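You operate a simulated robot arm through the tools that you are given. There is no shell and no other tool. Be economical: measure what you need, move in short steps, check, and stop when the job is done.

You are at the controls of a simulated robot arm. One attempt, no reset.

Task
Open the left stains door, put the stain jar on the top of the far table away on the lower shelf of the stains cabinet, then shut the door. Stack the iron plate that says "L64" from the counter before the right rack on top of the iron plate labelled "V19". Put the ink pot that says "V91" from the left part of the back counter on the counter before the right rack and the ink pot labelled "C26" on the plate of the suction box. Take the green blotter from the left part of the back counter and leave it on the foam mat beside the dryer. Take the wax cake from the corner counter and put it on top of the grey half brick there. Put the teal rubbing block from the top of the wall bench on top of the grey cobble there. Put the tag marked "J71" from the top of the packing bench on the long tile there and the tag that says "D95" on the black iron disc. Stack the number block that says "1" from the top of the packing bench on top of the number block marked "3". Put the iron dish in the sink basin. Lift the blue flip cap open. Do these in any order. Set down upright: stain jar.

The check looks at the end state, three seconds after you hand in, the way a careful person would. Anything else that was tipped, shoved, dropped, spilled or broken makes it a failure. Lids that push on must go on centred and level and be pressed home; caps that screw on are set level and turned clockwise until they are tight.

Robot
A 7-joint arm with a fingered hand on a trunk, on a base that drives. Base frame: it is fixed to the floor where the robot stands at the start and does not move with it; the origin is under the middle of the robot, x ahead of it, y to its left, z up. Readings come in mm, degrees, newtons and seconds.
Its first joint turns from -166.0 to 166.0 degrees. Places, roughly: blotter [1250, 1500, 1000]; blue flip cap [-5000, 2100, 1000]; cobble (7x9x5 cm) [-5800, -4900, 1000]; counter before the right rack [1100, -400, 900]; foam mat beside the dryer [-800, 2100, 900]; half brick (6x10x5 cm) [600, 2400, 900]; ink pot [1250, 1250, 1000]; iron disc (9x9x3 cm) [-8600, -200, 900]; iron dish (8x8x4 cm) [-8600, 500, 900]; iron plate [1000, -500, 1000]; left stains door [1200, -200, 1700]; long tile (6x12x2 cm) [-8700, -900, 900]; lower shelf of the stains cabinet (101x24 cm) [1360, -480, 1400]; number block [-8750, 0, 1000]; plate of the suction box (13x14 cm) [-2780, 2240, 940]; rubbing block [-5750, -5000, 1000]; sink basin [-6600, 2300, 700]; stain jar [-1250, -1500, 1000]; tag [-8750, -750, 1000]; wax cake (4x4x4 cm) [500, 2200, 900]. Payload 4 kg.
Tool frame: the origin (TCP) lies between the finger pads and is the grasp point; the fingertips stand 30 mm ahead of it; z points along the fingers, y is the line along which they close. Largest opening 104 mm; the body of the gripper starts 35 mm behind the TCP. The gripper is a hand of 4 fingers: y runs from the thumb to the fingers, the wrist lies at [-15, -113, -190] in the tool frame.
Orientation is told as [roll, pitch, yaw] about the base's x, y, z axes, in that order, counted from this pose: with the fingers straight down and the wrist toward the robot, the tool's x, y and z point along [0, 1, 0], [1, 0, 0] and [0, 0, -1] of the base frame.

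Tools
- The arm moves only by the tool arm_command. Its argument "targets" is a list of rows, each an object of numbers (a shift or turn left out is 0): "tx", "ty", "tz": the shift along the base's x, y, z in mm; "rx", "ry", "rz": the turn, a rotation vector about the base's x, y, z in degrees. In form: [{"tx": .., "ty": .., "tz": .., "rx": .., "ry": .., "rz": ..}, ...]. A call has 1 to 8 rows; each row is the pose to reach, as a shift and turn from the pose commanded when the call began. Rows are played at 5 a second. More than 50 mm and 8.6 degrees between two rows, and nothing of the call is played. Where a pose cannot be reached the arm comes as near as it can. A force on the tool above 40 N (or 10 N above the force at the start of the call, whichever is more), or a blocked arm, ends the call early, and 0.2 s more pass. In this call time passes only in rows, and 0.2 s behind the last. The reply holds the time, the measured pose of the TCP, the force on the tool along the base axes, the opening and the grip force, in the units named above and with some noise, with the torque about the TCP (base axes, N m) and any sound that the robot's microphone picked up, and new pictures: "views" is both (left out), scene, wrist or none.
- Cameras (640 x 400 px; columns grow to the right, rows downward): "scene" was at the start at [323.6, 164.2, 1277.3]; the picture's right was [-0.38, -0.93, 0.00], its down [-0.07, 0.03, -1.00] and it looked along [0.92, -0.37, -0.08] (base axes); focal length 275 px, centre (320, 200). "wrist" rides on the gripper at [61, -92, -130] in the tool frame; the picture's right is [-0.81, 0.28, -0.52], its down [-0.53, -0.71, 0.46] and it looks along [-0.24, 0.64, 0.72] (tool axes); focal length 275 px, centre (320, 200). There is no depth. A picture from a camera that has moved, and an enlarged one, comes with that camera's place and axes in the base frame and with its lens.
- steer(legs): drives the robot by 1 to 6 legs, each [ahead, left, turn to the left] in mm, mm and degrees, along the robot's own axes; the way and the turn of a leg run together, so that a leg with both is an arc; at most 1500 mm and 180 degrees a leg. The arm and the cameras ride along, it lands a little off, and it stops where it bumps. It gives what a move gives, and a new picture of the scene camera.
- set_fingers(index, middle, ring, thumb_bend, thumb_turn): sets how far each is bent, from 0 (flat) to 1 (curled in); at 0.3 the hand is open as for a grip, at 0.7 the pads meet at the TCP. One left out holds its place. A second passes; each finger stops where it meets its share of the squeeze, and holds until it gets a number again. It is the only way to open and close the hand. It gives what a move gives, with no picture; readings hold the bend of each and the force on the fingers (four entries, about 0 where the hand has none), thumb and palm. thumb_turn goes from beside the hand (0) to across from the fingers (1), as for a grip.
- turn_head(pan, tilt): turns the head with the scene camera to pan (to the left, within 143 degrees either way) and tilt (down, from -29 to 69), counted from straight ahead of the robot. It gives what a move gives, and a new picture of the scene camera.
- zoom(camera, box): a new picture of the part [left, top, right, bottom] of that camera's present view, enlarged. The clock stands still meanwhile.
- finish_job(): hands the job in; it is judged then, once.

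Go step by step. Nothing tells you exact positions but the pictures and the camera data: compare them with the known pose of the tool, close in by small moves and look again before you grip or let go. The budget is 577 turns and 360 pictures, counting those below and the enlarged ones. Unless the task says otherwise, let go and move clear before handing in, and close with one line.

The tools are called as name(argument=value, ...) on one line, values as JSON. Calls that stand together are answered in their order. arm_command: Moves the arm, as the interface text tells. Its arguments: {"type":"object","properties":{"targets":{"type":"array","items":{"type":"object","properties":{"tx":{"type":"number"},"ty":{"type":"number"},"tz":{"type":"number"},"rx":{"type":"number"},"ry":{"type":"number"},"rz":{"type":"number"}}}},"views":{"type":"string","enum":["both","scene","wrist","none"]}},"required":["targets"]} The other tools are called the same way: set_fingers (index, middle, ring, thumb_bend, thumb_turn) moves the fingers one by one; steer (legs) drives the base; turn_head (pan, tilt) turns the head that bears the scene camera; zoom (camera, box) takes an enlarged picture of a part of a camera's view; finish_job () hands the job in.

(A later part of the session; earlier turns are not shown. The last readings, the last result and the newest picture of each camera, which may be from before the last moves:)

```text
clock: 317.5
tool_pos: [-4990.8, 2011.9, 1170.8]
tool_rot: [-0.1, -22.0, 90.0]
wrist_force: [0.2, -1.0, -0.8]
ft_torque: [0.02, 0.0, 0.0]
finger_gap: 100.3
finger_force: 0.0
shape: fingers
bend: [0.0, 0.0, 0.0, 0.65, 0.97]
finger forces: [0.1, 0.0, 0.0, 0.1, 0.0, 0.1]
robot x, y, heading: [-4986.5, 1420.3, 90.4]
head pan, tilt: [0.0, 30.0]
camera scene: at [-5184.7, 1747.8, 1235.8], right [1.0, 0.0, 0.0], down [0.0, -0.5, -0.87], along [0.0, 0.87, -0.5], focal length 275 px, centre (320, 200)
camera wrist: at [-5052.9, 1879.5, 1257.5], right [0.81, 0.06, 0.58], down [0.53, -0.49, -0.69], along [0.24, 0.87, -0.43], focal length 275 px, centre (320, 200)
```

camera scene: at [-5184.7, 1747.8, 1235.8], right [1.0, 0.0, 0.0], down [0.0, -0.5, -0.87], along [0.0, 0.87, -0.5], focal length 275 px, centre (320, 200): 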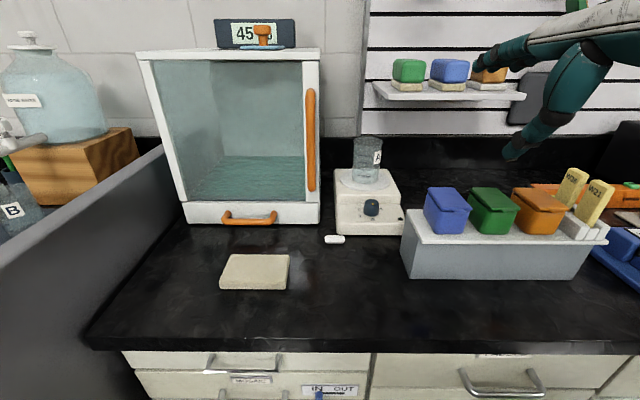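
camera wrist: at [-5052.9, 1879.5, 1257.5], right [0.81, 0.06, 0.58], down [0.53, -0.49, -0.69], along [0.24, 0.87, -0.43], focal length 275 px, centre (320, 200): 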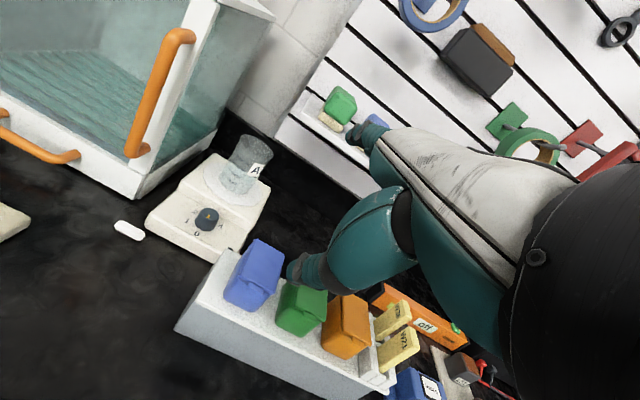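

The bent thumb makes a good forward-leaning hook. I'll tilt 16° more and lower it in front of the blue box.

arm_command(targets=[{"rx": 8, "tz": -30}, {"rx": 16, "tz": -60}, {"rx": 16, "tz": -95}, {"rx": 16, "tz": -125, "ty": 15}], views="wrist")

zoom(camera="scene", box=[400, 120, 600, 290])

```text
clock: 318.5
tool_pos: [-5061.9, 2109.6, 1110.2]
tool_rot: [-0.1, -38.0, 89.9]
wrist_force: [-0.9, -0.1, 0.0]
ft_torque: [0.03, -0.02, -0.02]
finger_gap: 100.6
finger_force: 0.1
shape: fingers
bend: [0.0, 0.0, 0.0, 0.65, 0.97]
finger forces: [0.0, 0.0, 0.0, 0.1, 0.0, 0.0]
out of reach, approached as far as the arm can: row 1, 2, 3, 4
robot x, y, heading: [-4980.9, 1418.1, 90.0]
head pan, tilt: [0.0, 30.0]
camera wrist: at [-5123.9, 1959.6, 1157.0], right [0.81, -0.1, 0.58], down [0.53, -0.28, -0.8], along [0.25, 0.95, -0.17], focal length 275 px, centre (320, 200)
```

wrist: 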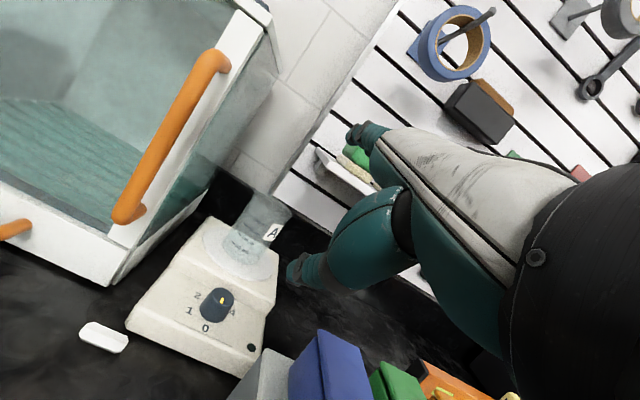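

```text
2.35 times, centred on (500, 205) of scene
camera zoom: at [-5184.6, 1747.3, 1235.9], right [1.0, 0.0, 0.0], down [0.0, -0.5, -0.87], along [0.0, 0.87, -0.5], focal length 646 px, centre (-104, 188)
```

zoom: 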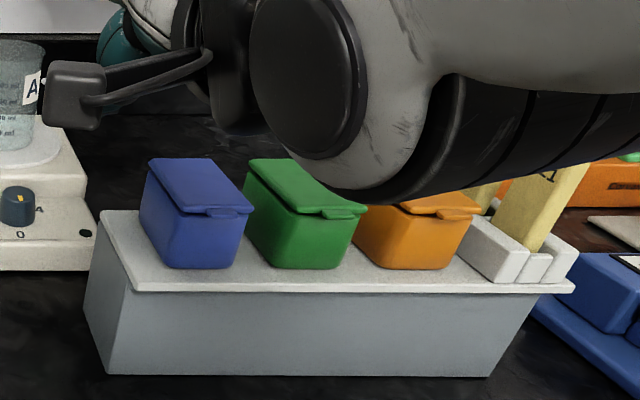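

The arm cannot fold that close and drifted forward-left. I'll raise it, then back the robot 180 mm.

arm_command(targets=[{"tz": 40}, {"tz": 80, "tx": 20}, {"tz": 100, "tx": 50}], views="none")

steer(legs=[[-180, 0, 0]])

```text
clock: 319.3
tool_pos: [-5010.2, 2111.8, 1212.2]
tool_rot: [-0.1, -38.0, 89.9]
wrist_force: [-0.1, 0.3, 0.2]
ft_torque: [-0.01, 0.0, -0.01]
finger_gap: 100.6
finger_force: 0.1
shape: fingers
bend: [0.0, 0.0, 0.0, 0.65, 0.97]
finger forces: [0.0, 0.0, 0.0, 0.1, 0.1, 0.0]
robot x, y, heading: [-4982.0, 1416.9, 90.1]
head pan, tilt: [0.0, 30.0]
```

```text
clock: 320.8
tool_pos: [-5009.5, 1931.6, 1213.9]
tool_rot: [-0.2, -37.9, 89.9]
wrist_force: [1.2, -0.9, 0.7]
ft_torque: [0.02, -0.02, 0.01]
finger_gap: 100.5
finger_force: 0.1
shape: fingers
bend: [0.0, 0.0, 0.0, 0.65, 0.97]
finger forces: [0.1, 0.0, 0.1, 0.1, 0.0, 0.0]
robot x, y, heading: [-4982.0, 1236.0, 90.2]
head pan, tilt: [0.0, 30.0]
camera scene: at [-5184.0, 1567.3, 1235.8], right [1.0, 0.0, 0.0], down [0.0, -0.5, -0.87], along [0.0, 0.87, -0.5], focal length 275 px, centre (320, 200)
```

scene: 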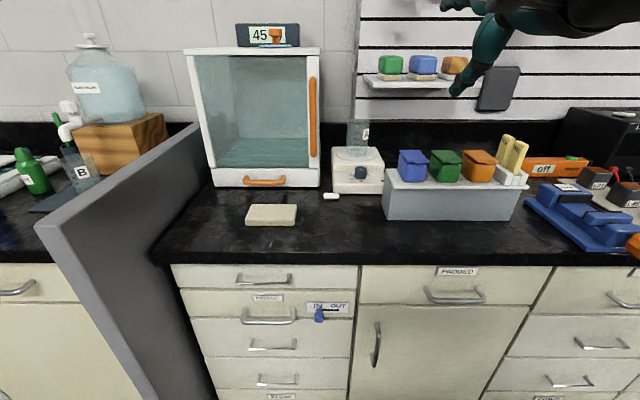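

arm_command(targets=[{"tx": 10, "ty": 40, "tz": -20}, {"tx": 20, "ty": 75, "tz": -45}, {"tx": 20, "ty": 95, "tz": -85}, {"tx": 20, "ty": 100, "tz": -130}, {"tx": 20, "ty": 100, "tz": -165}], views="wrist")

zoom(camera="scene", box=[370, 110, 530, 230])

```text
clock: 322.0
tool_pos: [-4987.9, 2029.7, 1045.7]
tool_rot: [-0.1, -37.9, 90.1]
wrist_force: [0.8, 0.1, 0.1]
ft_torque: [0.0, -0.03, -0.01]
finger_gap: 100.6
finger_force: 0.0
shape: fingers
bend: [0.0, 0.0, 0.0, 0.65, 0.97]
finger forces: [0.0, 0.0, 0.0, 0.1, 0.0, 0.0]
robot x, y, heading: [-4983.7, 1236.8, 90.8]
head pan, tilt: [0.0, 30.0]
camera wrist: at [-5049.6, 1878.8, 1092.5], right [0.81, -0.1, 0.58], down [0.53, -0.28, -0.8], along [0.25, 0.95, -0.17], focal length 275 px, centre (320, 200)
```

wrist: 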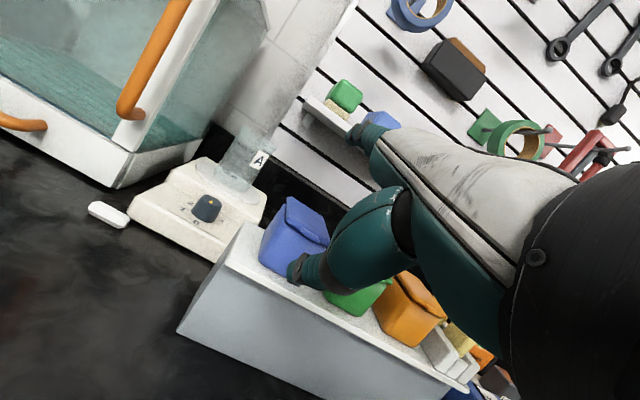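

```text
3.33 times, centred on (450, 170) of scene
camera zoom: at [-5184.0, 1567.0, 1235.9], right [1.0, 0.0, 0.0], down [0.0, -0.5, -0.87], along [0.0, 0.87, -0.5], focal length 915 px, centre (-113, 300)
```

zoom: 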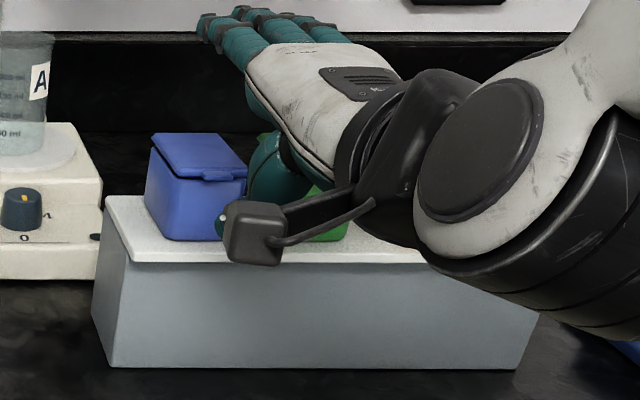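

zoom(camera="wrist", box=[230, 170, 390, 310])

```text
2.86 times, centred on (310, 240) of wrist
camera zoom: at [-5049.6, 1878.8, 1092.5], right [0.81, -0.1, 0.58], down [0.53, -0.28, -0.8], along [0.25, 0.95, -0.17], focal length 786 px, centre (349, 86)
```

zoom: 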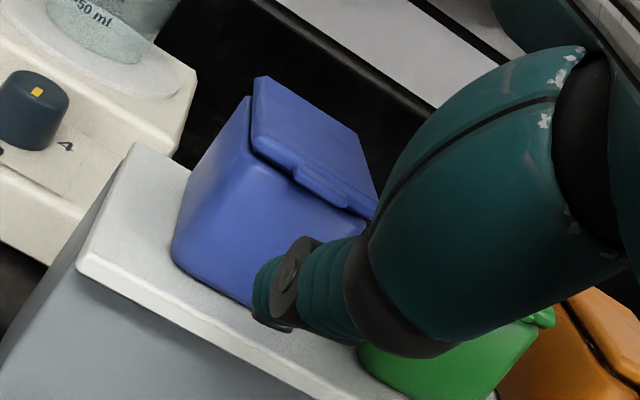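

The tab is at about (-4986, 2081, 1026); the thumb tip at about (-4992, 2047, 1008). I'll slide the tip forward under the tab.

arm_command(targets=[{"tx": 5, "ty": 10, "tz": -6}, {"tx": 5, "ty": 20, "tz": -6}, {"tx": 5, "ty": 28, "tz": -6}, {"tx": 5, "ty": 34, "tz": -6}], views="none")

zoom(camera="wrist", box=[230, 170, 390, 310])

zoom(camera="scene", box=[370, 110, 530, 230])

```text
clock: 323.0
tool_pos: [-4983.5, 2065.2, 1039.7]
tool_rot: [0.0, -38.0, 90.0]
wrist_force: [-0.1, -0.1, -0.5]
ft_torque: [0.01, 0.0, -0.01]
finger_gap: 100.4
finger_force: 0.1
shape: fingers
bend: [0.0, 0.0, 0.0, 0.65, 0.97]
finger forces: [0.0, 0.0, 0.0, 0.1, 0.0, 0.1]
robot x, y, heading: [-4981.4, 1240.9, 90.2]
head pan, tilt: [0.0, 30.0]
```

```text
2.86 times, centred on (310, 240) of wrist
camera zoom: at [-5046.2, 1913.3, 1088.3], right [0.81, -0.1, 0.58], down [0.53, -0.28, -0.8], along [0.25, 0.95, -0.17], focal length 786 px, centre (349, 86)
```

zoom: 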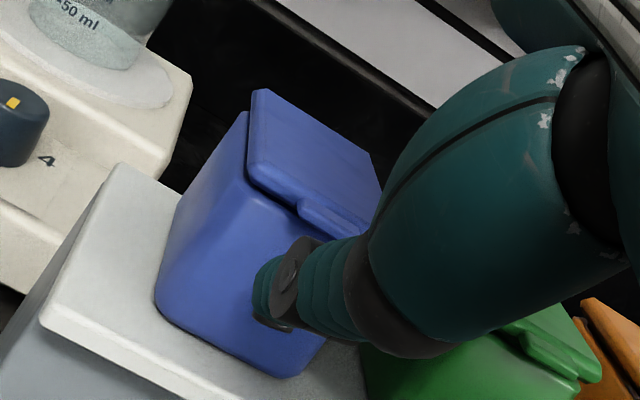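

```text
3.33 times, centred on (450, 170) of scene
camera zoom: at [-5183.9, 1567.4, 1235.8], right [1.0, 0.0, 0.0], down [0.0, -0.5, -0.87], along [0.0, 0.87, -0.5], focal length 915 px, centre (-113, 300)
```

zoom: 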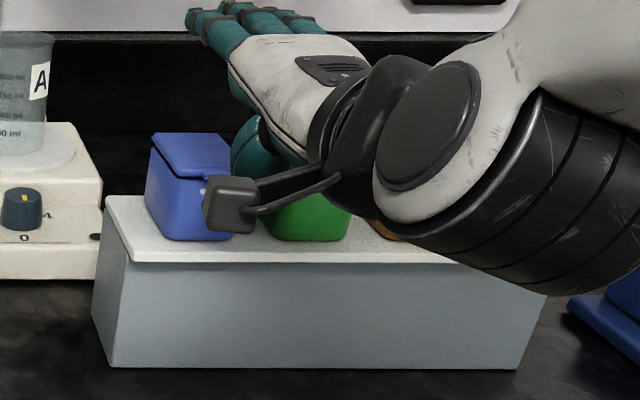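

arm_command(targets=[{"ty": 5}, {"ty": 10}], views="none")

zoom(camera="wrist", box=[230, 170, 390, 310])

```text
clock: 323.6
tool_pos: [-4984.2, 2075.3, 1042.5]
tool_rot: [-0.1, -38.0, 89.9]
wrist_force: [0.4, -0.3, 0.6]
ft_torque: [0.0, 0.03, -0.02]
finger_gap: 100.5
finger_force: 0.0
shape: fingers
bend: [0.0, 0.0, 0.0, 0.65, 0.97]
finger forces: [0.0, 0.1, 0.0, 0.0, 0.0, 0.0]
robot x, y, heading: [-4979.8, 1243.8, 90.4]
head pan, tilt: [0.0, 30.0]
```

```text
2.86 times, centred on (310, 240) of wrist
camera zoom: at [-5046.6, 1923.5, 1088.4], right [0.81, -0.1, 0.58], down [0.53, -0.28, -0.8], along [0.25, 0.95, -0.17], focal length 786 px, centre (349, 86)
```

zoom: 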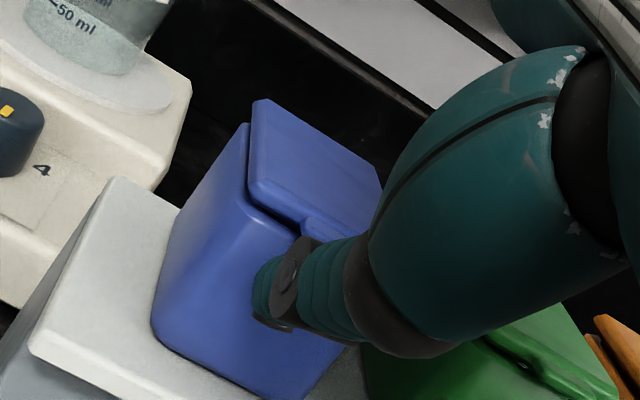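

arm_command(targets=[{"tx": 4, "ty": 5}, {"tx": 4, "ty": 9}, {"tx": 4, "ty": 12}], views="none")

```text
clock: 324.4
tool_pos: [-4979.5, 2085.4, 1042.8]
tool_rot: [-0.1, -38.1, 90.2]
wrist_force: [-1.5, -24.7, 15.5]
ft_torque: [-0.78, 0.15, 0.15]
finger_gap: 107.7
finger_force: 12.5
shape: fingers
bend: [0.0, 0.0, 0.0, 0.63, 0.96]
finger forces: [0.1, 0.0, 0.0, 0.0, 24.6, 0.0]
robot x, y, heading: [-4981.5, 1237.9, 90.4]
head pan, tilt: [0.0, 30.0]
```

Contact. I'll ease back 3 mm and lift.

arm_command(targets=[{"ty": -4, "tz": 2}, {"ty": -4, "tz": 10}, {"ty": -3, "tz": 18}, {"ty": 0, "tz": 26}], views="wrist")

zoom(camera="scene", box=[370, 110, 530, 230])

```text
clock: 325.4
tool_pos: [-4978.9, 2088.0, 1067.6]
tool_rot: [-0.1, -38.1, 89.9]
wrist_force: [0.7, -0.4, -0.5]
ft_torque: [0.04, 0.04, -0.01]
finger_gap: 100.9
finger_force: 0.2
shape: fingers
bend: [0.0, 0.0, 0.0, 0.65, 0.97]
finger forces: [0.1, 0.1, 0.0, 0.0, 0.0, 0.0]
robot x, y, heading: [-4980.8, 1238.8, 90.2]
head pan, tilt: [0.0, 30.0]
camera wrist: at [-5041.6, 1937.2, 1114.6], right [0.81, -0.1, 0.58], down [0.53, -0.28, -0.8], along [0.25, 0.95, -0.17], focal length 275 px, centre (320, 200)
```

wrist: 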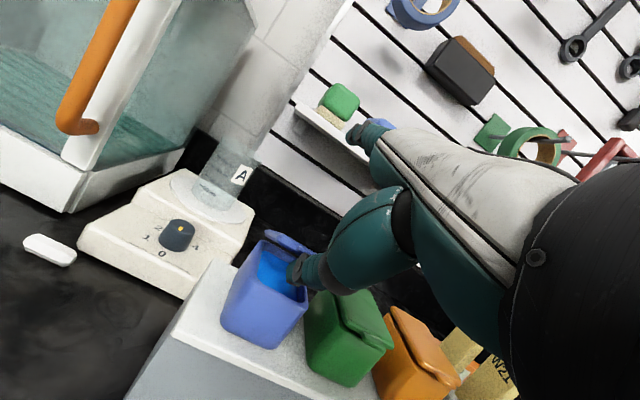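

```text
3.33 times, centred on (450, 170) of scene
camera zoom: at [-5183.9, 1567.6, 1235.8], right [1.0, 0.0, 0.0], down [0.0, -0.5, -0.87], along [0.0, 0.87, -0.5], focal length 915 px, centre (-113, 300)
```

zoom: 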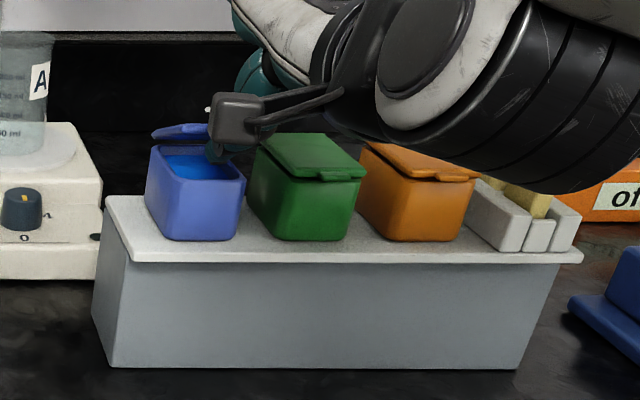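

The lid has lifted open. I'll look closer at its angle.

zoom(camera="wrist", box=[200, 210, 360, 350])

```text
2.86 times, centred on (280, 280) of wrist
camera zoom: at [-5041.6, 1937.2, 1114.6], right [0.81, -0.1, 0.58], down [0.53, -0.28, -0.8], along [0.25, 0.95, -0.17], focal length 786 px, centre (434, -29)
```

zoom: 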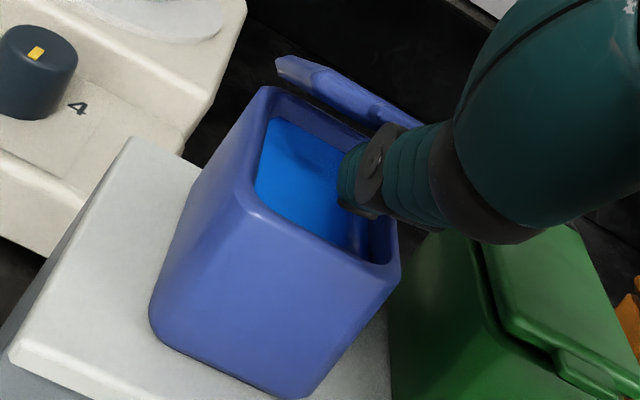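

The lid has snapped fully open, standing behind the rim. I'll lift the hand straight up and clear.

arm_command(targets=[{"tz": 30, "ty": -5}, {"tz": 70, "ty": -15}, {"tz": 110, "ty": -40}, {"tz": 140, "ty": -80}], views="none")

zoom(camera="scene", box=[370, 110, 530, 230])

```text
clock: 326.4
tool_pos: [-4981.5, 2009.6, 1208.1]
tool_rot: [-0.1, -37.9, 89.9]
wrist_force: [-0.6, 0.6, -0.4]
ft_torque: [0.02, -0.05, 0.03]
finger_gap: 100.4
finger_force: 0.1
shape: fingers
bend: [0.0, 0.0, 0.0, 0.65, 0.97]
finger forces: [0.1, 0.0, 0.0, 0.0, 0.1, 0.0]
robot x, y, heading: [-4980.5, 1239.1, 90.2]
head pan, tilt: [0.0, 30.0]
```

```text
3.33 times, centred on (450, 170) of scene
camera zoom: at [-5183.9, 1567.8, 1235.7], right [1.0, 0.0, 0.0], down [0.0, -0.5, -0.87], along [0.0, 0.87, -0.5], focal length 915 px, centre (-113, 300)
```

zoom: 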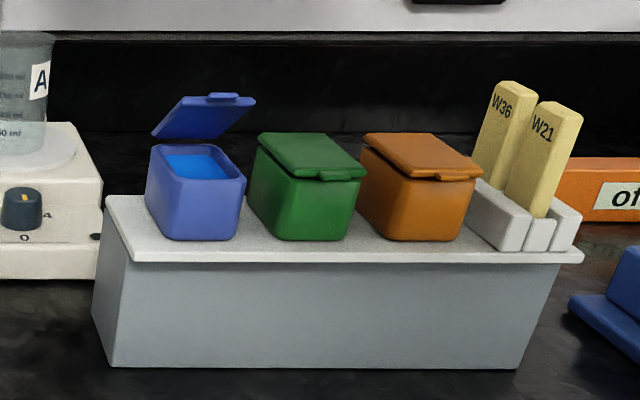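

The lid rests about 40° open and holds there. I'll bring the thumb under it again and swing it past vertical.

arm_command(targets=[{"ty": 0, "tz": -40}, {"ty": 10, "tz": -85}, {"ty": 35, "tz": -115}, {"ty": 55, "tz": -130}], views="wrist")

zoom(camera="wrist", box=[200, 210, 360, 350])

```text
clock: 327.4
tool_pos: [-4981.0, 2061.9, 1077.0]
tool_rot: [-0.1, -38.0, 90.0]
wrist_force: [0.0, 0.7, -0.5]
ft_torque: [-0.03, -0.02, 0.03]
finger_gap: 100.5
finger_force: 0.0
shape: fingers
bend: [0.0, 0.0, 0.0, 0.65, 0.97]
finger forces: [0.0, 0.0, 0.0, 0.0, 0.0, 0.0]
robot x, y, heading: [-4979.7, 1237.2, 90.2]
head pan, tilt: [0.0, 30.0]
camera wrist: at [-5043.0, 1910.7, 1123.6], right [0.81, -0.1, 0.58], down [0.53, -0.28, -0.8], along [0.24, 0.95, -0.17], focal length 275 px, centre (320, 200)
```

wrist: 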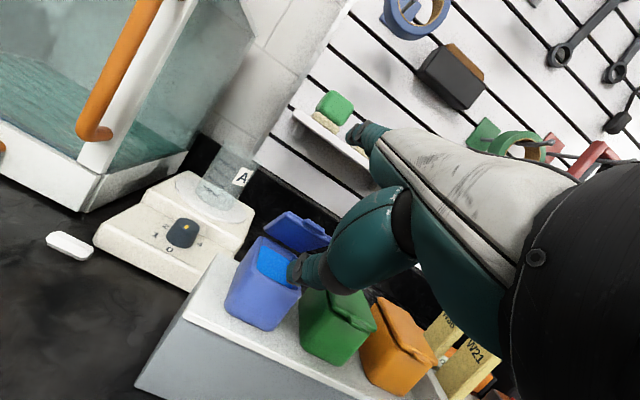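

```text
2.86 times, centred on (280, 280) of wrist
camera zoom: at [-5043.0, 1910.7, 1123.6], right [0.81, -0.1, 0.58], down [0.53, -0.28, -0.8], along [0.24, 0.95, -0.17], focal length 786 px, centre (434, -29)
```

zoom: 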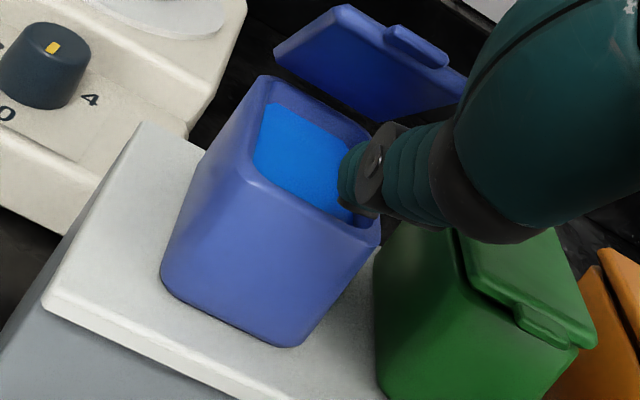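

arm_command(targets=[{"ty": 20, "tz": 5}, {"ty": 38, "tz": 15}, {"ty": 55, "tz": 28}, {"ty": 72, "tz": 37}, {"ty": 88, "tz": 40}, {"ty": 102, "tz": 37}], views="wrist")

zoom(camera="scene", box=[370, 110, 530, 230])

```text
clock: 328.8
tool_pos: [-4982.4, 2164.4, 1114.7]
tool_rot: [-0.1, -37.8, 90.1]
wrist_force: [-0.3, 0.3, 0.2]
ft_torque: [0.0, 0.0, 0.02]
finger_gap: 100.5
finger_force: 0.0
shape: fingers
bend: [0.0, 0.0, 0.0, 0.65, 0.97]
finger forces: [0.0, 0.1, 0.1, 0.1, 0.0, 0.0]
robot x, y, heading: [-4981.4, 1236.8, 90.2]
head pan, tilt: [0.0, 30.0]
camera wrist: at [-5043.8, 2013.2, 1161.3], right [0.81, -0.1, 0.58], down [0.53, -0.28, -0.8], along [0.24, 0.95, -0.17], focal length 275 px, centre (320, 200)
```

wrist: 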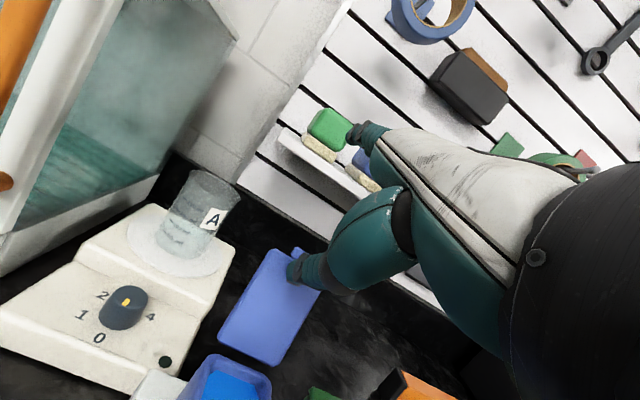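

```text
3.33 times, centred on (450, 170) of scene
camera zoom: at [-5183.9, 1567.3, 1235.9], right [1.0, 0.0, 0.0], down [0.0, -0.5, -0.87], along [0.0, 0.87, -0.5], focal length 915 px, centre (-113, 300)
```

zoom: 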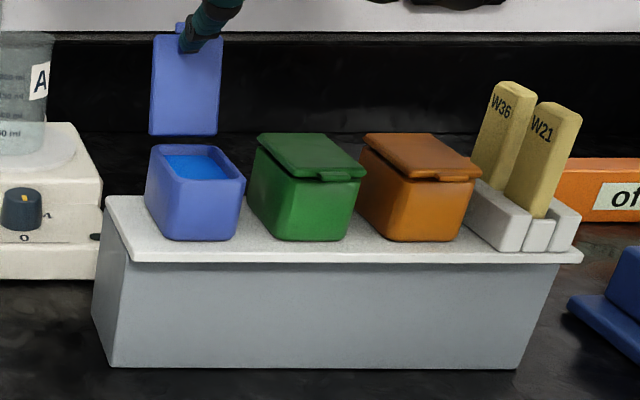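

The lid stands upright. A little further push, then withdraw backwards and up.

arm_command(targets=[{"ty": 10, "tz": -4}, {"ty": 18, "tz": -9}, {"ty": -10, "tz": -5}, {"ty": -50, "tz": 5}, {"ty": -95, "tz": 20}, {"ty": -130, "tz": 50}, {"ty": -150, "tz": 90}], views="none")

zoom(camera="scene", box=[370, 110, 530, 230])

```text
clock: 330.4
tool_pos: [-4982.0, 2012.9, 1204.8]
tool_rot: [0.0, -37.8, 90.0]
wrist_force: [-0.9, -0.1, -0.6]
ft_torque: [-0.01, 0.0, -0.02]
finger_gap: 100.5
finger_force: 0.0
shape: fingers
bend: [0.0, 0.0, 0.0, 0.65, 0.97]
finger forces: [0.0, 0.0, 0.0, 0.0, 0.0, 0.0]
robot x, y, heading: [-4982.9, 1242.4, 90.0]
head pan, tilt: [0.0, 30.0]
```

```text
3.33 times, centred on (450, 170) of scene
camera zoom: at [-5184.0, 1567.8, 1235.7], right [1.0, 0.0, 0.0], down [0.0, -0.5, -0.87], along [0.0, 0.87, -0.5], focal length 915 px, centre (-113, 300)
```

zoom: 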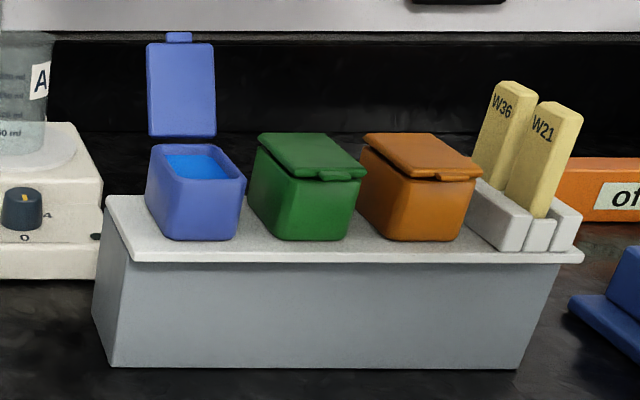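

The lid stands open past 120°. Next the packing bench (x≈-8700). I'll straighten the hand and look along the way.

arm_command(targets=[{"rx": -8}, {"rx": -16}, {"rx": -24}, {"rx": -32}, {"rx": -38}], views="none")

turn_head(pan=100, tilt=15)

```text
clock: 331.6
tool_pos: [-4983.0, 2014.2, 1205.1]
tool_rot: [0.0, -1.8, 90.3]
wrist_force: [-0.2, 0.0, -0.4]
ft_torque: [-0.03, -0.01, -0.01]
finger_gap: 100.8
finger_force: 0.1
shape: fingers
bend: [0.0, 0.0, 0.0, 0.65, 0.98]
finger forces: [0.0, 0.1, 0.0, 0.1, 0.0, 0.0]
out of reach, approached as far as the arm can: row 2
robot x, y, heading: [-4981.3, 1236.9, 90.2]
head pan, tilt: [0.0, 30.0]
```

```text
clock: 333.4
tool_pos: [-4979.9, 2015.1, 1204.4]
tool_rot: [0.0, -1.9, 90.1]
wrist_force: [-0.3, -0.4, 0.9]
ft_torque: [0.0, 0.01, -0.04]
finger_gap: 100.4
finger_force: 0.0
shape: fingers
bend: [0.0, 0.0, 0.0, 0.65, 0.98]
finger forces: [0.0, 0.1, 0.0, 0.0, 0.0, 0.0]
robot x, y, heading: [-4983.1, 1234.1, 90.1]
head pan, tilt: [100.0, 15.0]
camera scene: at [-5275.6, 1460.5, 1260.0], right [-0.18, 0.98, 0.0], down [0.25, 0.05, -0.97], along [-0.95, -0.17, -0.26], focal length 275 px, centre (320, 200)
```

scene: 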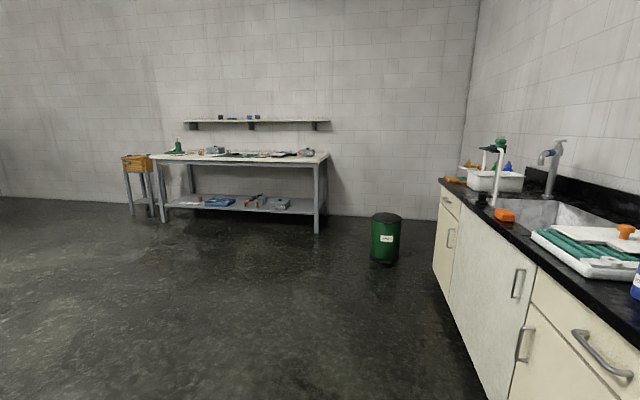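

The packing bench is by the far wall and the way is clear. I'll drive over.

set_fingers(index=0.3, middle=0.3, ring=0.3, thumb_bend=0.3)

steer(legs=[[-100, 0, 0], [0, 0, 90], [1300, 700, 0], [1100, 550, 0]])

turn_head(pan=0, tilt=25)

```text
clock: 334.4
tool_pos: [-4980.4, 2014.6, 1205.2]
tool_rot: [0.0, -1.8, 90.0]
wrist_force: [-0.2, -0.9, -1.1]
ft_torque: [-0.01, 0.0, 0.02]
finger_gap: 103.0
finger_force: 0.1
shape: fingers
bend: [0.3, 0.3, 0.3, 0.3, 0.98]
finger forces: [0.0, 0.1, 0.1, 0.0, 0.1, 0.1]
robot x, y, heading: [-4982.2, 1237.4, 90.1]
head pan, tilt: [100.0, 15.0]
```

```text
clock: 351.9
tool_pos: [-8200.4, 66.1, 1204.9]
tool_rot: [0.0, -1.9, 176.0]
wrist_force: [-1.0, 0.6, -0.1]
ft_torque: [0.01, 0.01, -0.01]
finger_gap: 102.9
finger_force: 0.0
shape: fingers
bend: [0.3, 0.3, 0.3, 0.3, 0.98]
finger forces: [0.1, 0.0, 0.0, 0.0, 0.1, 0.1]
robot x, y, heading: [-7427.5, 11.7, 176.1]
head pan, tilt: [100.0, 15.0]
camera scene: at [-7671.0, -266.6, 1260.1], right [-0.99, -0.11, 0.0], down [-0.03, 0.26, -0.97], along [0.1, -0.96, -0.26], focal length 275 px, centre (320, 200)
```

scene: 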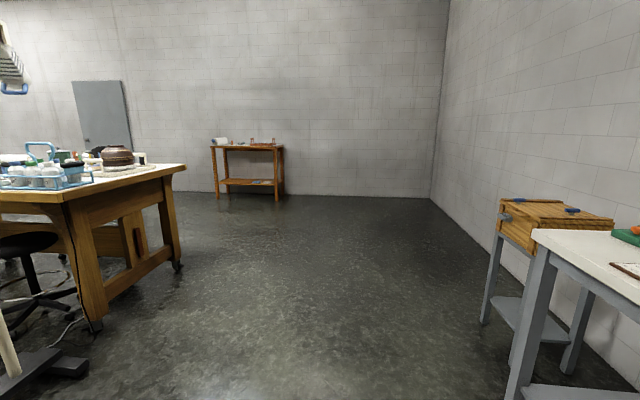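

```text
clock: 353.7
tool_pos: [-8199.0, 66.0, 1204.6]
tool_rot: [-0.1, -1.9, 176.0]
wrist_force: [0.0, 0.4, -1.7]
ft_torque: [-0.02, -0.01, 0.02]
finger_gap: 102.8
finger_force: 0.0
shape: fingers
bend: [0.3, 0.3, 0.3, 0.3, 0.98]
finger forces: [0.1, 0.1, 0.0, 0.0, 0.0, 0.1]
robot x, y, heading: [-7424.7, 9.0, 176.1]
head pan, tilt: [0.0, 25.0]
camera scene: at [-7773.0, -167.6, 1243.8], right [0.07, 1.0, 0.0], down [0.42, -0.03, -0.91], along [-0.9, 0.06, -0.42], focal length 275 px, centre (320, 200)
```

scene: 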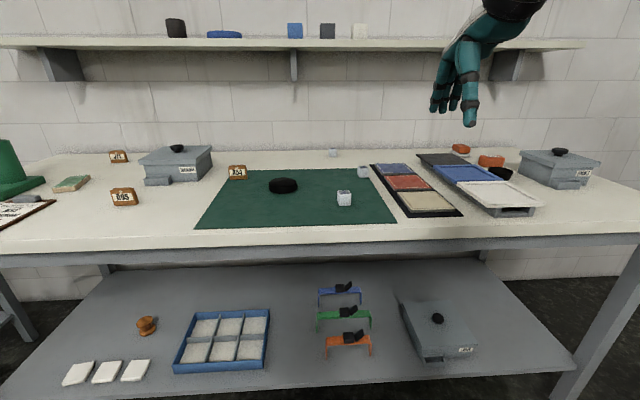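

zoom(camera="scene", box=[90, 130, 270, 230])

zoom(camera="scene", box=[240, 140, 400, 240])

zoom(camera="scene", box=[0, 130, 110, 240])

```text
3.56 times, centred on (180, 180) of scene
camera zoom: at [-7773.0, -167.6, 1243.8], right [0.07, 1.0, 0.0], down [0.42, -0.03, -0.91], along [-0.9, 0.06, -0.42], focal length 976 px, centre (818, 271)
```

zoom: 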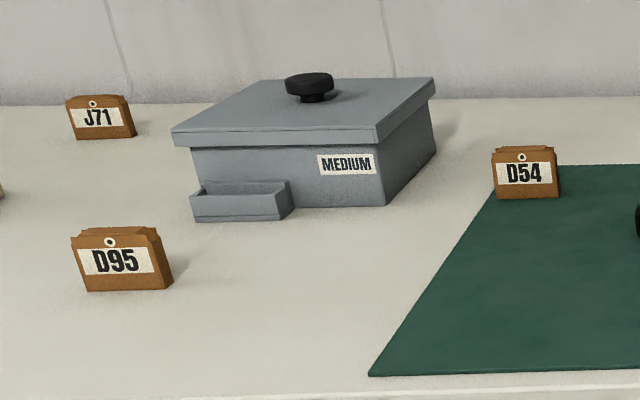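

```text
4.00 times, centred on (320, 190) of scene
camera zoom: at [-7773.0, -167.6, 1243.8], right [0.07, 1.0, 0.0], down [0.42, -0.03, -0.91], along [-0.9, 0.06, -0.42], focal length 1098 px, centre (320, 240)
```

zoom: 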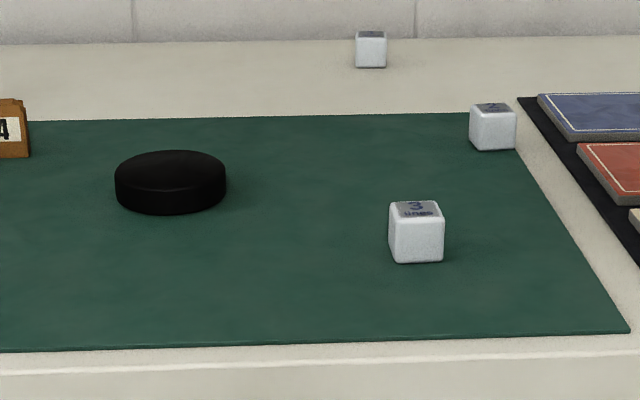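

```text
3.64 times, centred on (55, 185) of scene
camera zoom: at [-7773.0, -167.6, 1243.8], right [0.07, 1.0, 0.0], down [0.42, -0.03, -0.91], along [-0.9, 0.06, -0.42], focal length 999 px, centre (1284, 254)
```

zoom: 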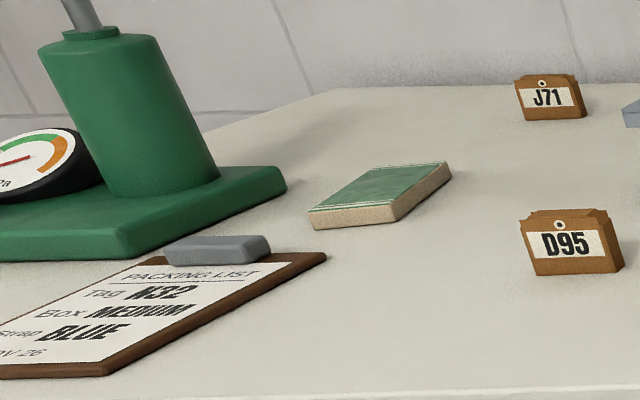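

Tags J71, D95, the green tile, the black disc and number blocks are in view. I'll drive closer to measure them.

steer(legs=[[0, 0, 4], [330, 0, 0]])

turn_head(pan=-5, tilt=40)

```text
clock: 356.4
tool_pos: [-8533.8, 16.9, 1205.7]
tool_rot: [-0.1, -1.9, 179.6]
wrist_force: [0.2, -0.9, -0.8]
ft_torque: [-0.02, 0.02, -0.02]
finger_gap: 103.2
finger_force: 0.0
shape: fingers
bend: [0.3, 0.3, 0.3, 0.3, 0.98]
finger forces: [0.1, 0.0, 0.0, 0.0, 0.0, 0.1]
robot x, y, heading: [-7757.3, 11.7, 179.8]
head pan, tilt: [0.0, 25.0]
camera scene: at [-8092.3, -189.2, 1243.8], right [0.0, 1.0, 0.0], down [0.42, 0.0, -0.91], along [-0.91, 0.0, -0.42], focal length 275 px, centre (320, 200)
```

scene: 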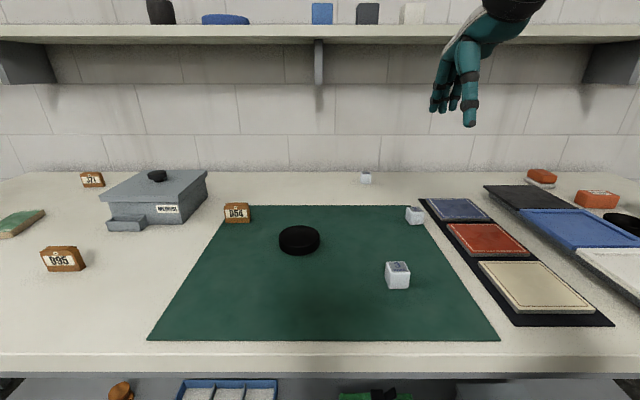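

```text
clock: 357.1
tool_pos: [-8532.9, 17.9, 1205.1]
tool_rot: [0.0, -1.9, 179.6]
wrist_force: [0.4, 1.1, 0.3]
ft_torque: [-0.02, 0.02, 0.02]
finger_gap: 103.1
finger_force: 0.1
shape: fingers
bend: [0.3, 0.3, 0.3, 0.3, 0.98]
finger forces: [0.0, 0.0, 0.0, 0.1, 0.0, 0.0]
robot x, y, heading: [-7757.0, 10.4, 180.1]
head pan, tilt: [-5.0, 40.0]
camera scene: at [-8084.8, -181.9, 1220.5], right [0.09, 1.0, 0.0], down [0.64, -0.06, -0.77], along [-0.76, 0.07, -0.64], focal length 275 px, centre (320, 200)
```

scene: 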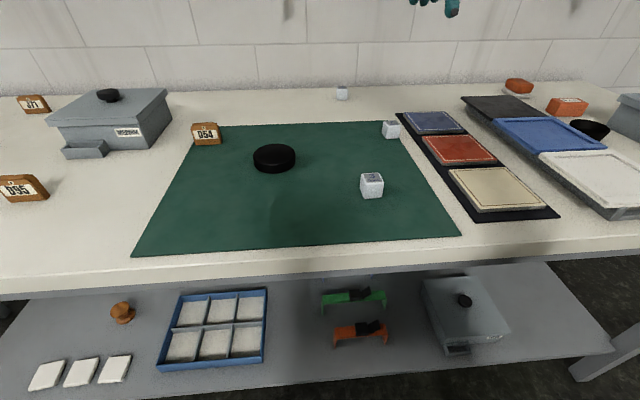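

zoom(camera="scene", box=[320, 70, 420, 210])

zoom(camera="scene", box=[330, 80, 354, 104])

zoom(camera="scene", box=[376, 114, 406, 144])

```text
2.86 times, centred on (370, 140) of scene
camera zoom: at [-8084.8, -181.9, 1220.5], right [0.09, 1.0, 0.0], down [0.64, -0.06, -0.77], along [-0.76, 0.07, -0.64], focal length 785 px, centre (177, 371)
```

zoom: 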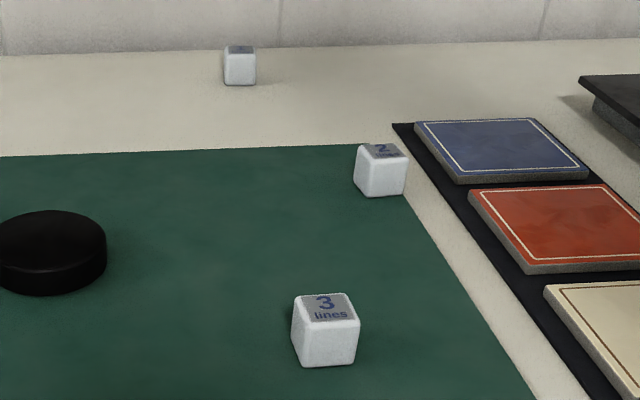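

```text
16.00 times, centred on (342, 92) of scene
camera zoom: at [-8084.8, -181.9, 1220.5], right [0.09, 1.0, 0.0], down [0.64, -0.06, -0.77], along [-0.76, 0.07, -0.64], focal length 4394 px, centre (-32, 1928)
```

zoom: 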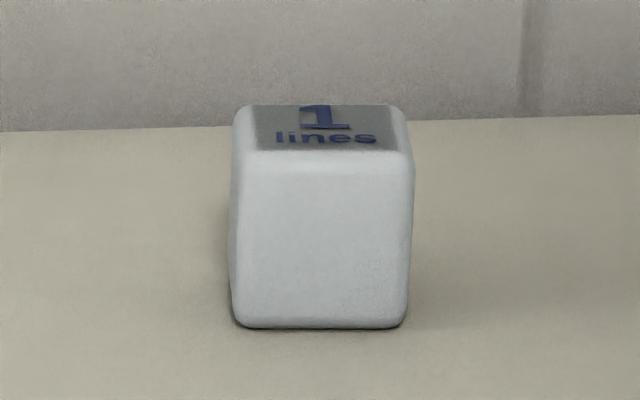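

```text
13.33 times, centred on (391, 129) of scene
camera zoom: at [-8084.8, -181.9, 1220.5], right [0.09, 1.0, 0.0], down [0.64, -0.06, -0.77], along [-0.76, 0.07, -0.64], focal length 3662 px, centre (-627, 1147)
```

zoom: 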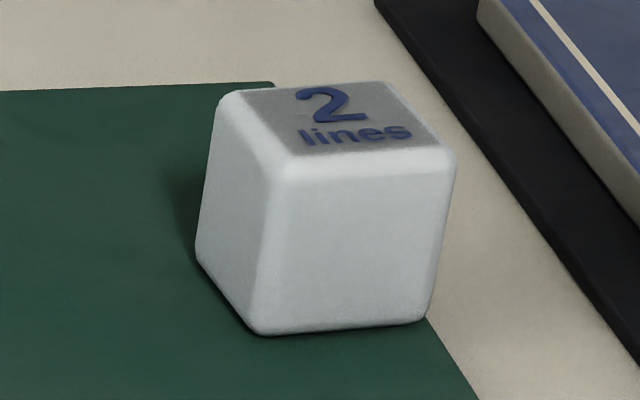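

Block "1" is the one at the back, about (-8966, -30), bench top z≈900. I need to get closer; I'll creep forward.

arm_command(targets=[{"tz": 20, "tx": 30}, {"tz": 30, "tx": 60}], views="none")

steer(legs=[[200, 0, 0]])

```text
clock: 357.7
tool_pos: [-8475.5, 16.9, 1236.1]
tool_rot: [0.1, -1.9, 179.6]
wrist_force: [-0.3, -0.8, 0.3]
ft_torque: [0.03, -0.04, 0.02]
finger_gap: 103.1
finger_force: 0.1
shape: fingers
bend: [0.3, 0.3, 0.3, 0.3, 0.98]
finger forces: [0.1, 0.1, 0.1, 0.1, 0.0, 0.0]
robot x, y, heading: [-7758.9, 10.0, 180.1]
head pan, tilt: [-5.0, 40.0]
```

```text
clock: 359.3
tool_pos: [-8674.4, 16.7, 1235.5]
tool_rot: [0.0, -2.0, 179.6]
wrist_force: [-0.6, -0.5, 0.4]
ft_torque: [-0.01, 0.03, 0.01]
finger_gap: 103.1
finger_force: 0.2
shape: fingers
bend: [0.3, 0.3, 0.3, 0.3, 0.98]
finger forces: [0.0, 0.0, 0.1, 0.1, 0.0, 0.0]
robot x, y, heading: [-7956.8, 11.1, 179.9]
head pan, tilt: [-5.0, 40.0]
camera scene: at [-8283.0, -181.1, 1220.5], right [0.09, 1.0, 0.0], down [0.64, -0.06, -0.77], along [-0.76, 0.07, -0.64], focal length 275 px, centre (320, 200)
```

scene: 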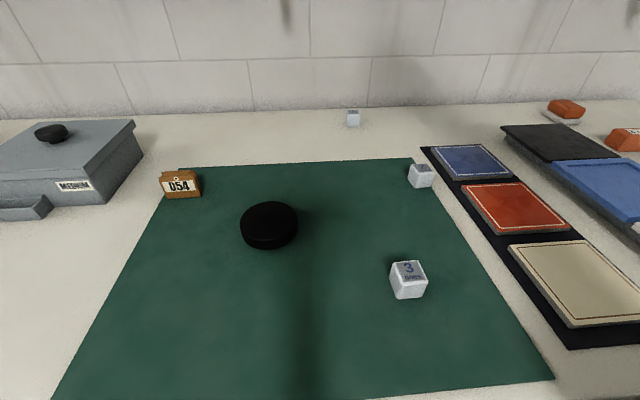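

steer(legs=[[55, 0, 0]])

set_fingers(index=0.42, middle=0.42, ring=0.42, thumb_bend=0.42)

arm_command(targets=[{"tx": -45, "ty": -8, "tz": -10}, {"tx": -90, "ty": -16, "tz": -25}, {"tx": -135, "ty": -26, "tz": -40}, {"tx": -175, "ty": -36, "tz": -60}, {"tx": -205, "ty": -42, "tz": -95}, {"tx": -225, "ty": -46, "tz": -135}, {"tx": -230, "ty": -47, "tz": -175}], views="both")

```text
clock: 360.4
tool_pos: [-8702.3, 20.3, 1238.7]
tool_rot: [0.1, -2.1, 179.3]
wrist_force: [1.0, 0.6, -0.3]
ft_torque: [0.0, -0.02, 0.02]
finger_gap: 103.1
finger_force: 0.1
shape: fingers
bend: [0.3, 0.3, 0.3, 0.3, 0.98]
finger forces: [0.0, 0.0, 0.1, 0.0, 0.1, 0.1]
robot x, y, heading: [-7990.1, 10.6, 179.6]
head pan, tilt: [-5.0, 40.0]
stopped in leg 1: the robot was blocked; the commanded pose is now the measured one
camera scene: at [-8313.1, -181.1, 1221.7], right [0.1, 1.0, 0.0], down [0.64, -0.06, -0.77], along [-0.76, 0.07, -0.64], focal length 275 px, centre (320, 200)
```

scene: 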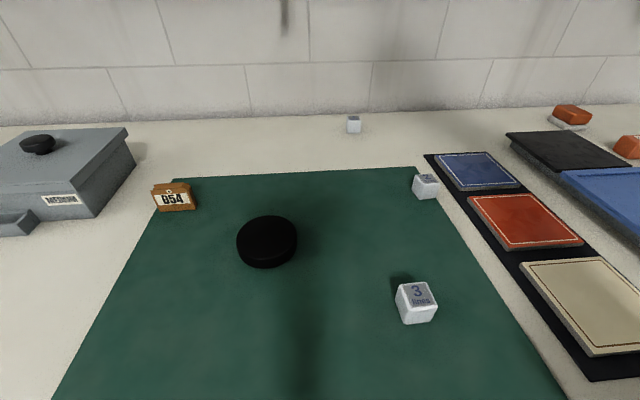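

```text
clock: 361.4
tool_pos: [-8701.4, 19.8, 1238.8]
tool_rot: [-0.1, -2.3, 179.3]
wrist_force: [-0.2, 1.2, 0.0]
ft_torque: [0.0, 0.03, -0.04]
finger_gap: 73.5
finger_force: 0.1
shape: fingers
bend: [0.42, 0.42, 0.42, 0.42, 0.98]
finger forces: [0.0, 0.0, 0.0, 0.1, 0.1, 0.0]
robot x, y, heading: [-7991.6, 9.6, 179.5]
head pan, tilt: [-5.0, 40.0]
```

```text
clock: 363.0
tool_pos: [-8934.8, -26.6, 1066.9]
tool_rot: [0.0, -2.3, 179.3]
wrist_force: [0.2, 0.0, -0.5]
ft_torque: [-0.02, 0.01, 0.01]
finger_gap: 73.3
finger_force: 0.1
shape: fingers
bend: [0.42, 0.42, 0.42, 0.42, 0.98]
finger forces: [0.1, 0.0, 0.0, 0.0, 0.0, 0.0]
out of reach, approached as far as the arm can: row 2
robot x, y, heading: [-7994.1, 9.6, 179.2]
head pan, tilt: [-5.0, 40.0]
camera scene: at [-8312.2, -181.2, 1222.5], right [0.1, 1.0, 0.0], down [0.64, -0.06, -0.77], along [-0.77, 0.07, -0.64], focal length 275 px, centre (320, 200)
camera wrist: at [-8838.7, -88.5, 1194.1], right [-0.24, 0.81, 0.53], down [0.7, 0.52, -0.48], along [-0.67, 0.25, -0.7], focal length 275 px, centre (320, 200)
```

scene: 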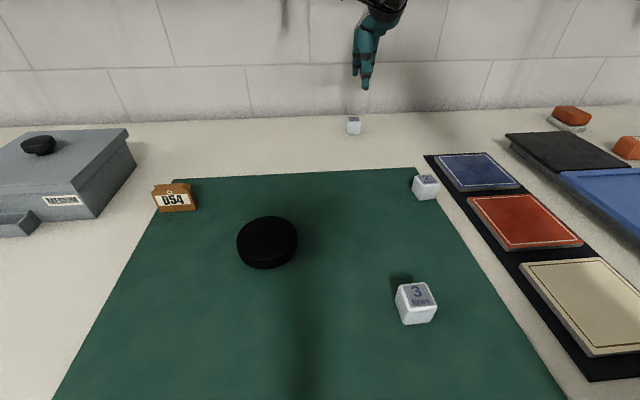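
wrist: 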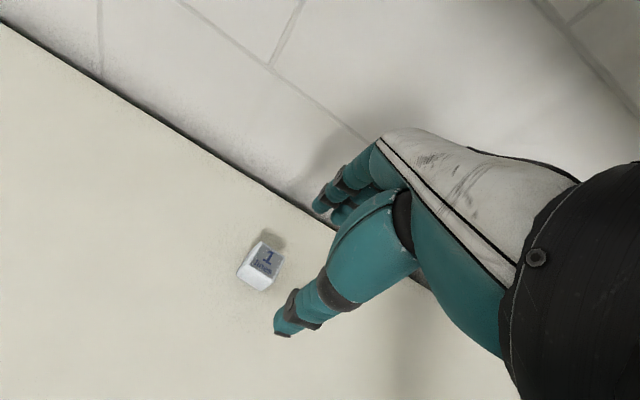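

The robot touched the bench; I'll ease back 8 mm. Block 1 measures (-8968, -31). Then reach for it.

steer(legs=[[-8, 0, 0]])

arm_command(targets=[{"tx": -15, "ty": -2, "tz": -20}, {"tx": -30, "ty": -3, "tz": -50}, {"tx": -38, "ty": -4, "tz": -85}], views="both")

```text
clock: 363.7
tool_pos: [-8933.4, -26.2, 1061.1]
tool_rot: [0.1, -1.9, 179.2]
wrist_force: [-0.9, -0.2, 0.1]
ft_torque: [0.0, -0.03, 0.0]
finger_gap: 73.1
finger_force: 0.0
shape: fingers
bend: [0.42, 0.42, 0.42, 0.42, 0.98]
finger forces: [0.1, 0.0, 0.0, 0.0, 0.1, 0.0]
robot x, y, heading: [-7985.4, 6.6, 179.4]
head pan, tilt: [-5.0, 40.0]
camera scene: at [-8313.0, -180.6, 1220.5], right [0.1, 1.0, 0.0], down [0.64, -0.06, -0.77], along [-0.76, 0.07, -0.64], focal length 275 px, centre (320, 200)
```

scene: 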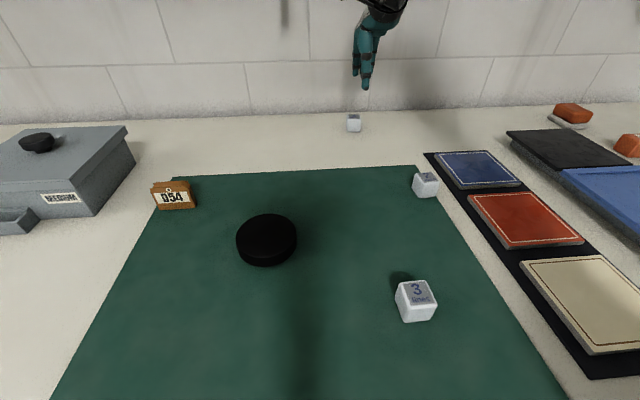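

```text
clock: 364.5
tool_pos: [-8972.0, -32.3, 974.5]
tool_rot: [0.1, -1.9, 179.3]
wrist_force: [-0.1, -0.1, -0.2]
ft_torque: [-0.01, 0.05, 0.0]
finger_gap: 73.2
finger_force: 0.2
shape: fingers
bend: [0.42, 0.42, 0.42, 0.42, 0.98]
finger forces: [0.0, 0.0, 0.1, 0.0, 0.0, 0.0]
robot x, y, heading: [-7984.0, 12.4, 179.0]
head pan, tilt: [-5.0, 40.0]
camera scene: at [-8312.8, -180.6, 1220.5], right [0.1, 1.0, 0.0], down [0.64, -0.06, -0.77], along [-0.76, 0.07, -0.64], focal length 275 px, centre (320, 200)
camera wrist: at [-8878.1, -93.4, 1101.5], right [-0.25, 0.81, 0.53], down [0.7, 0.52, -0.48], along [-0.67, 0.25, -0.7], focal length 275 px, centre (320, 200)
```

scene: 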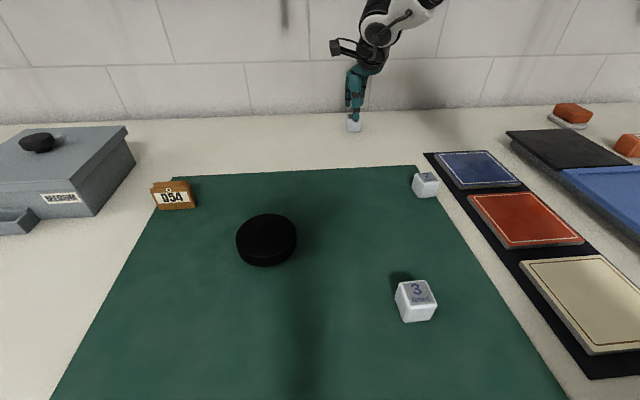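
wrist: 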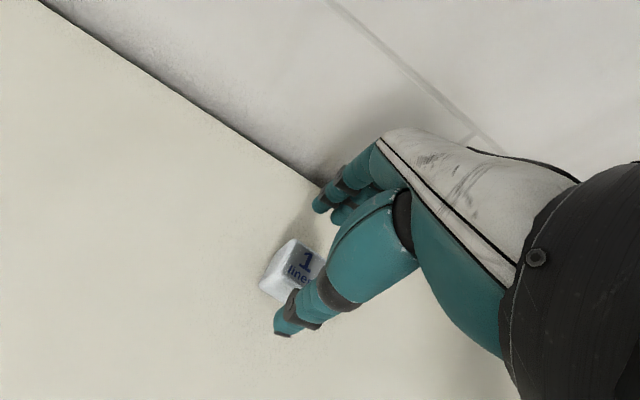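

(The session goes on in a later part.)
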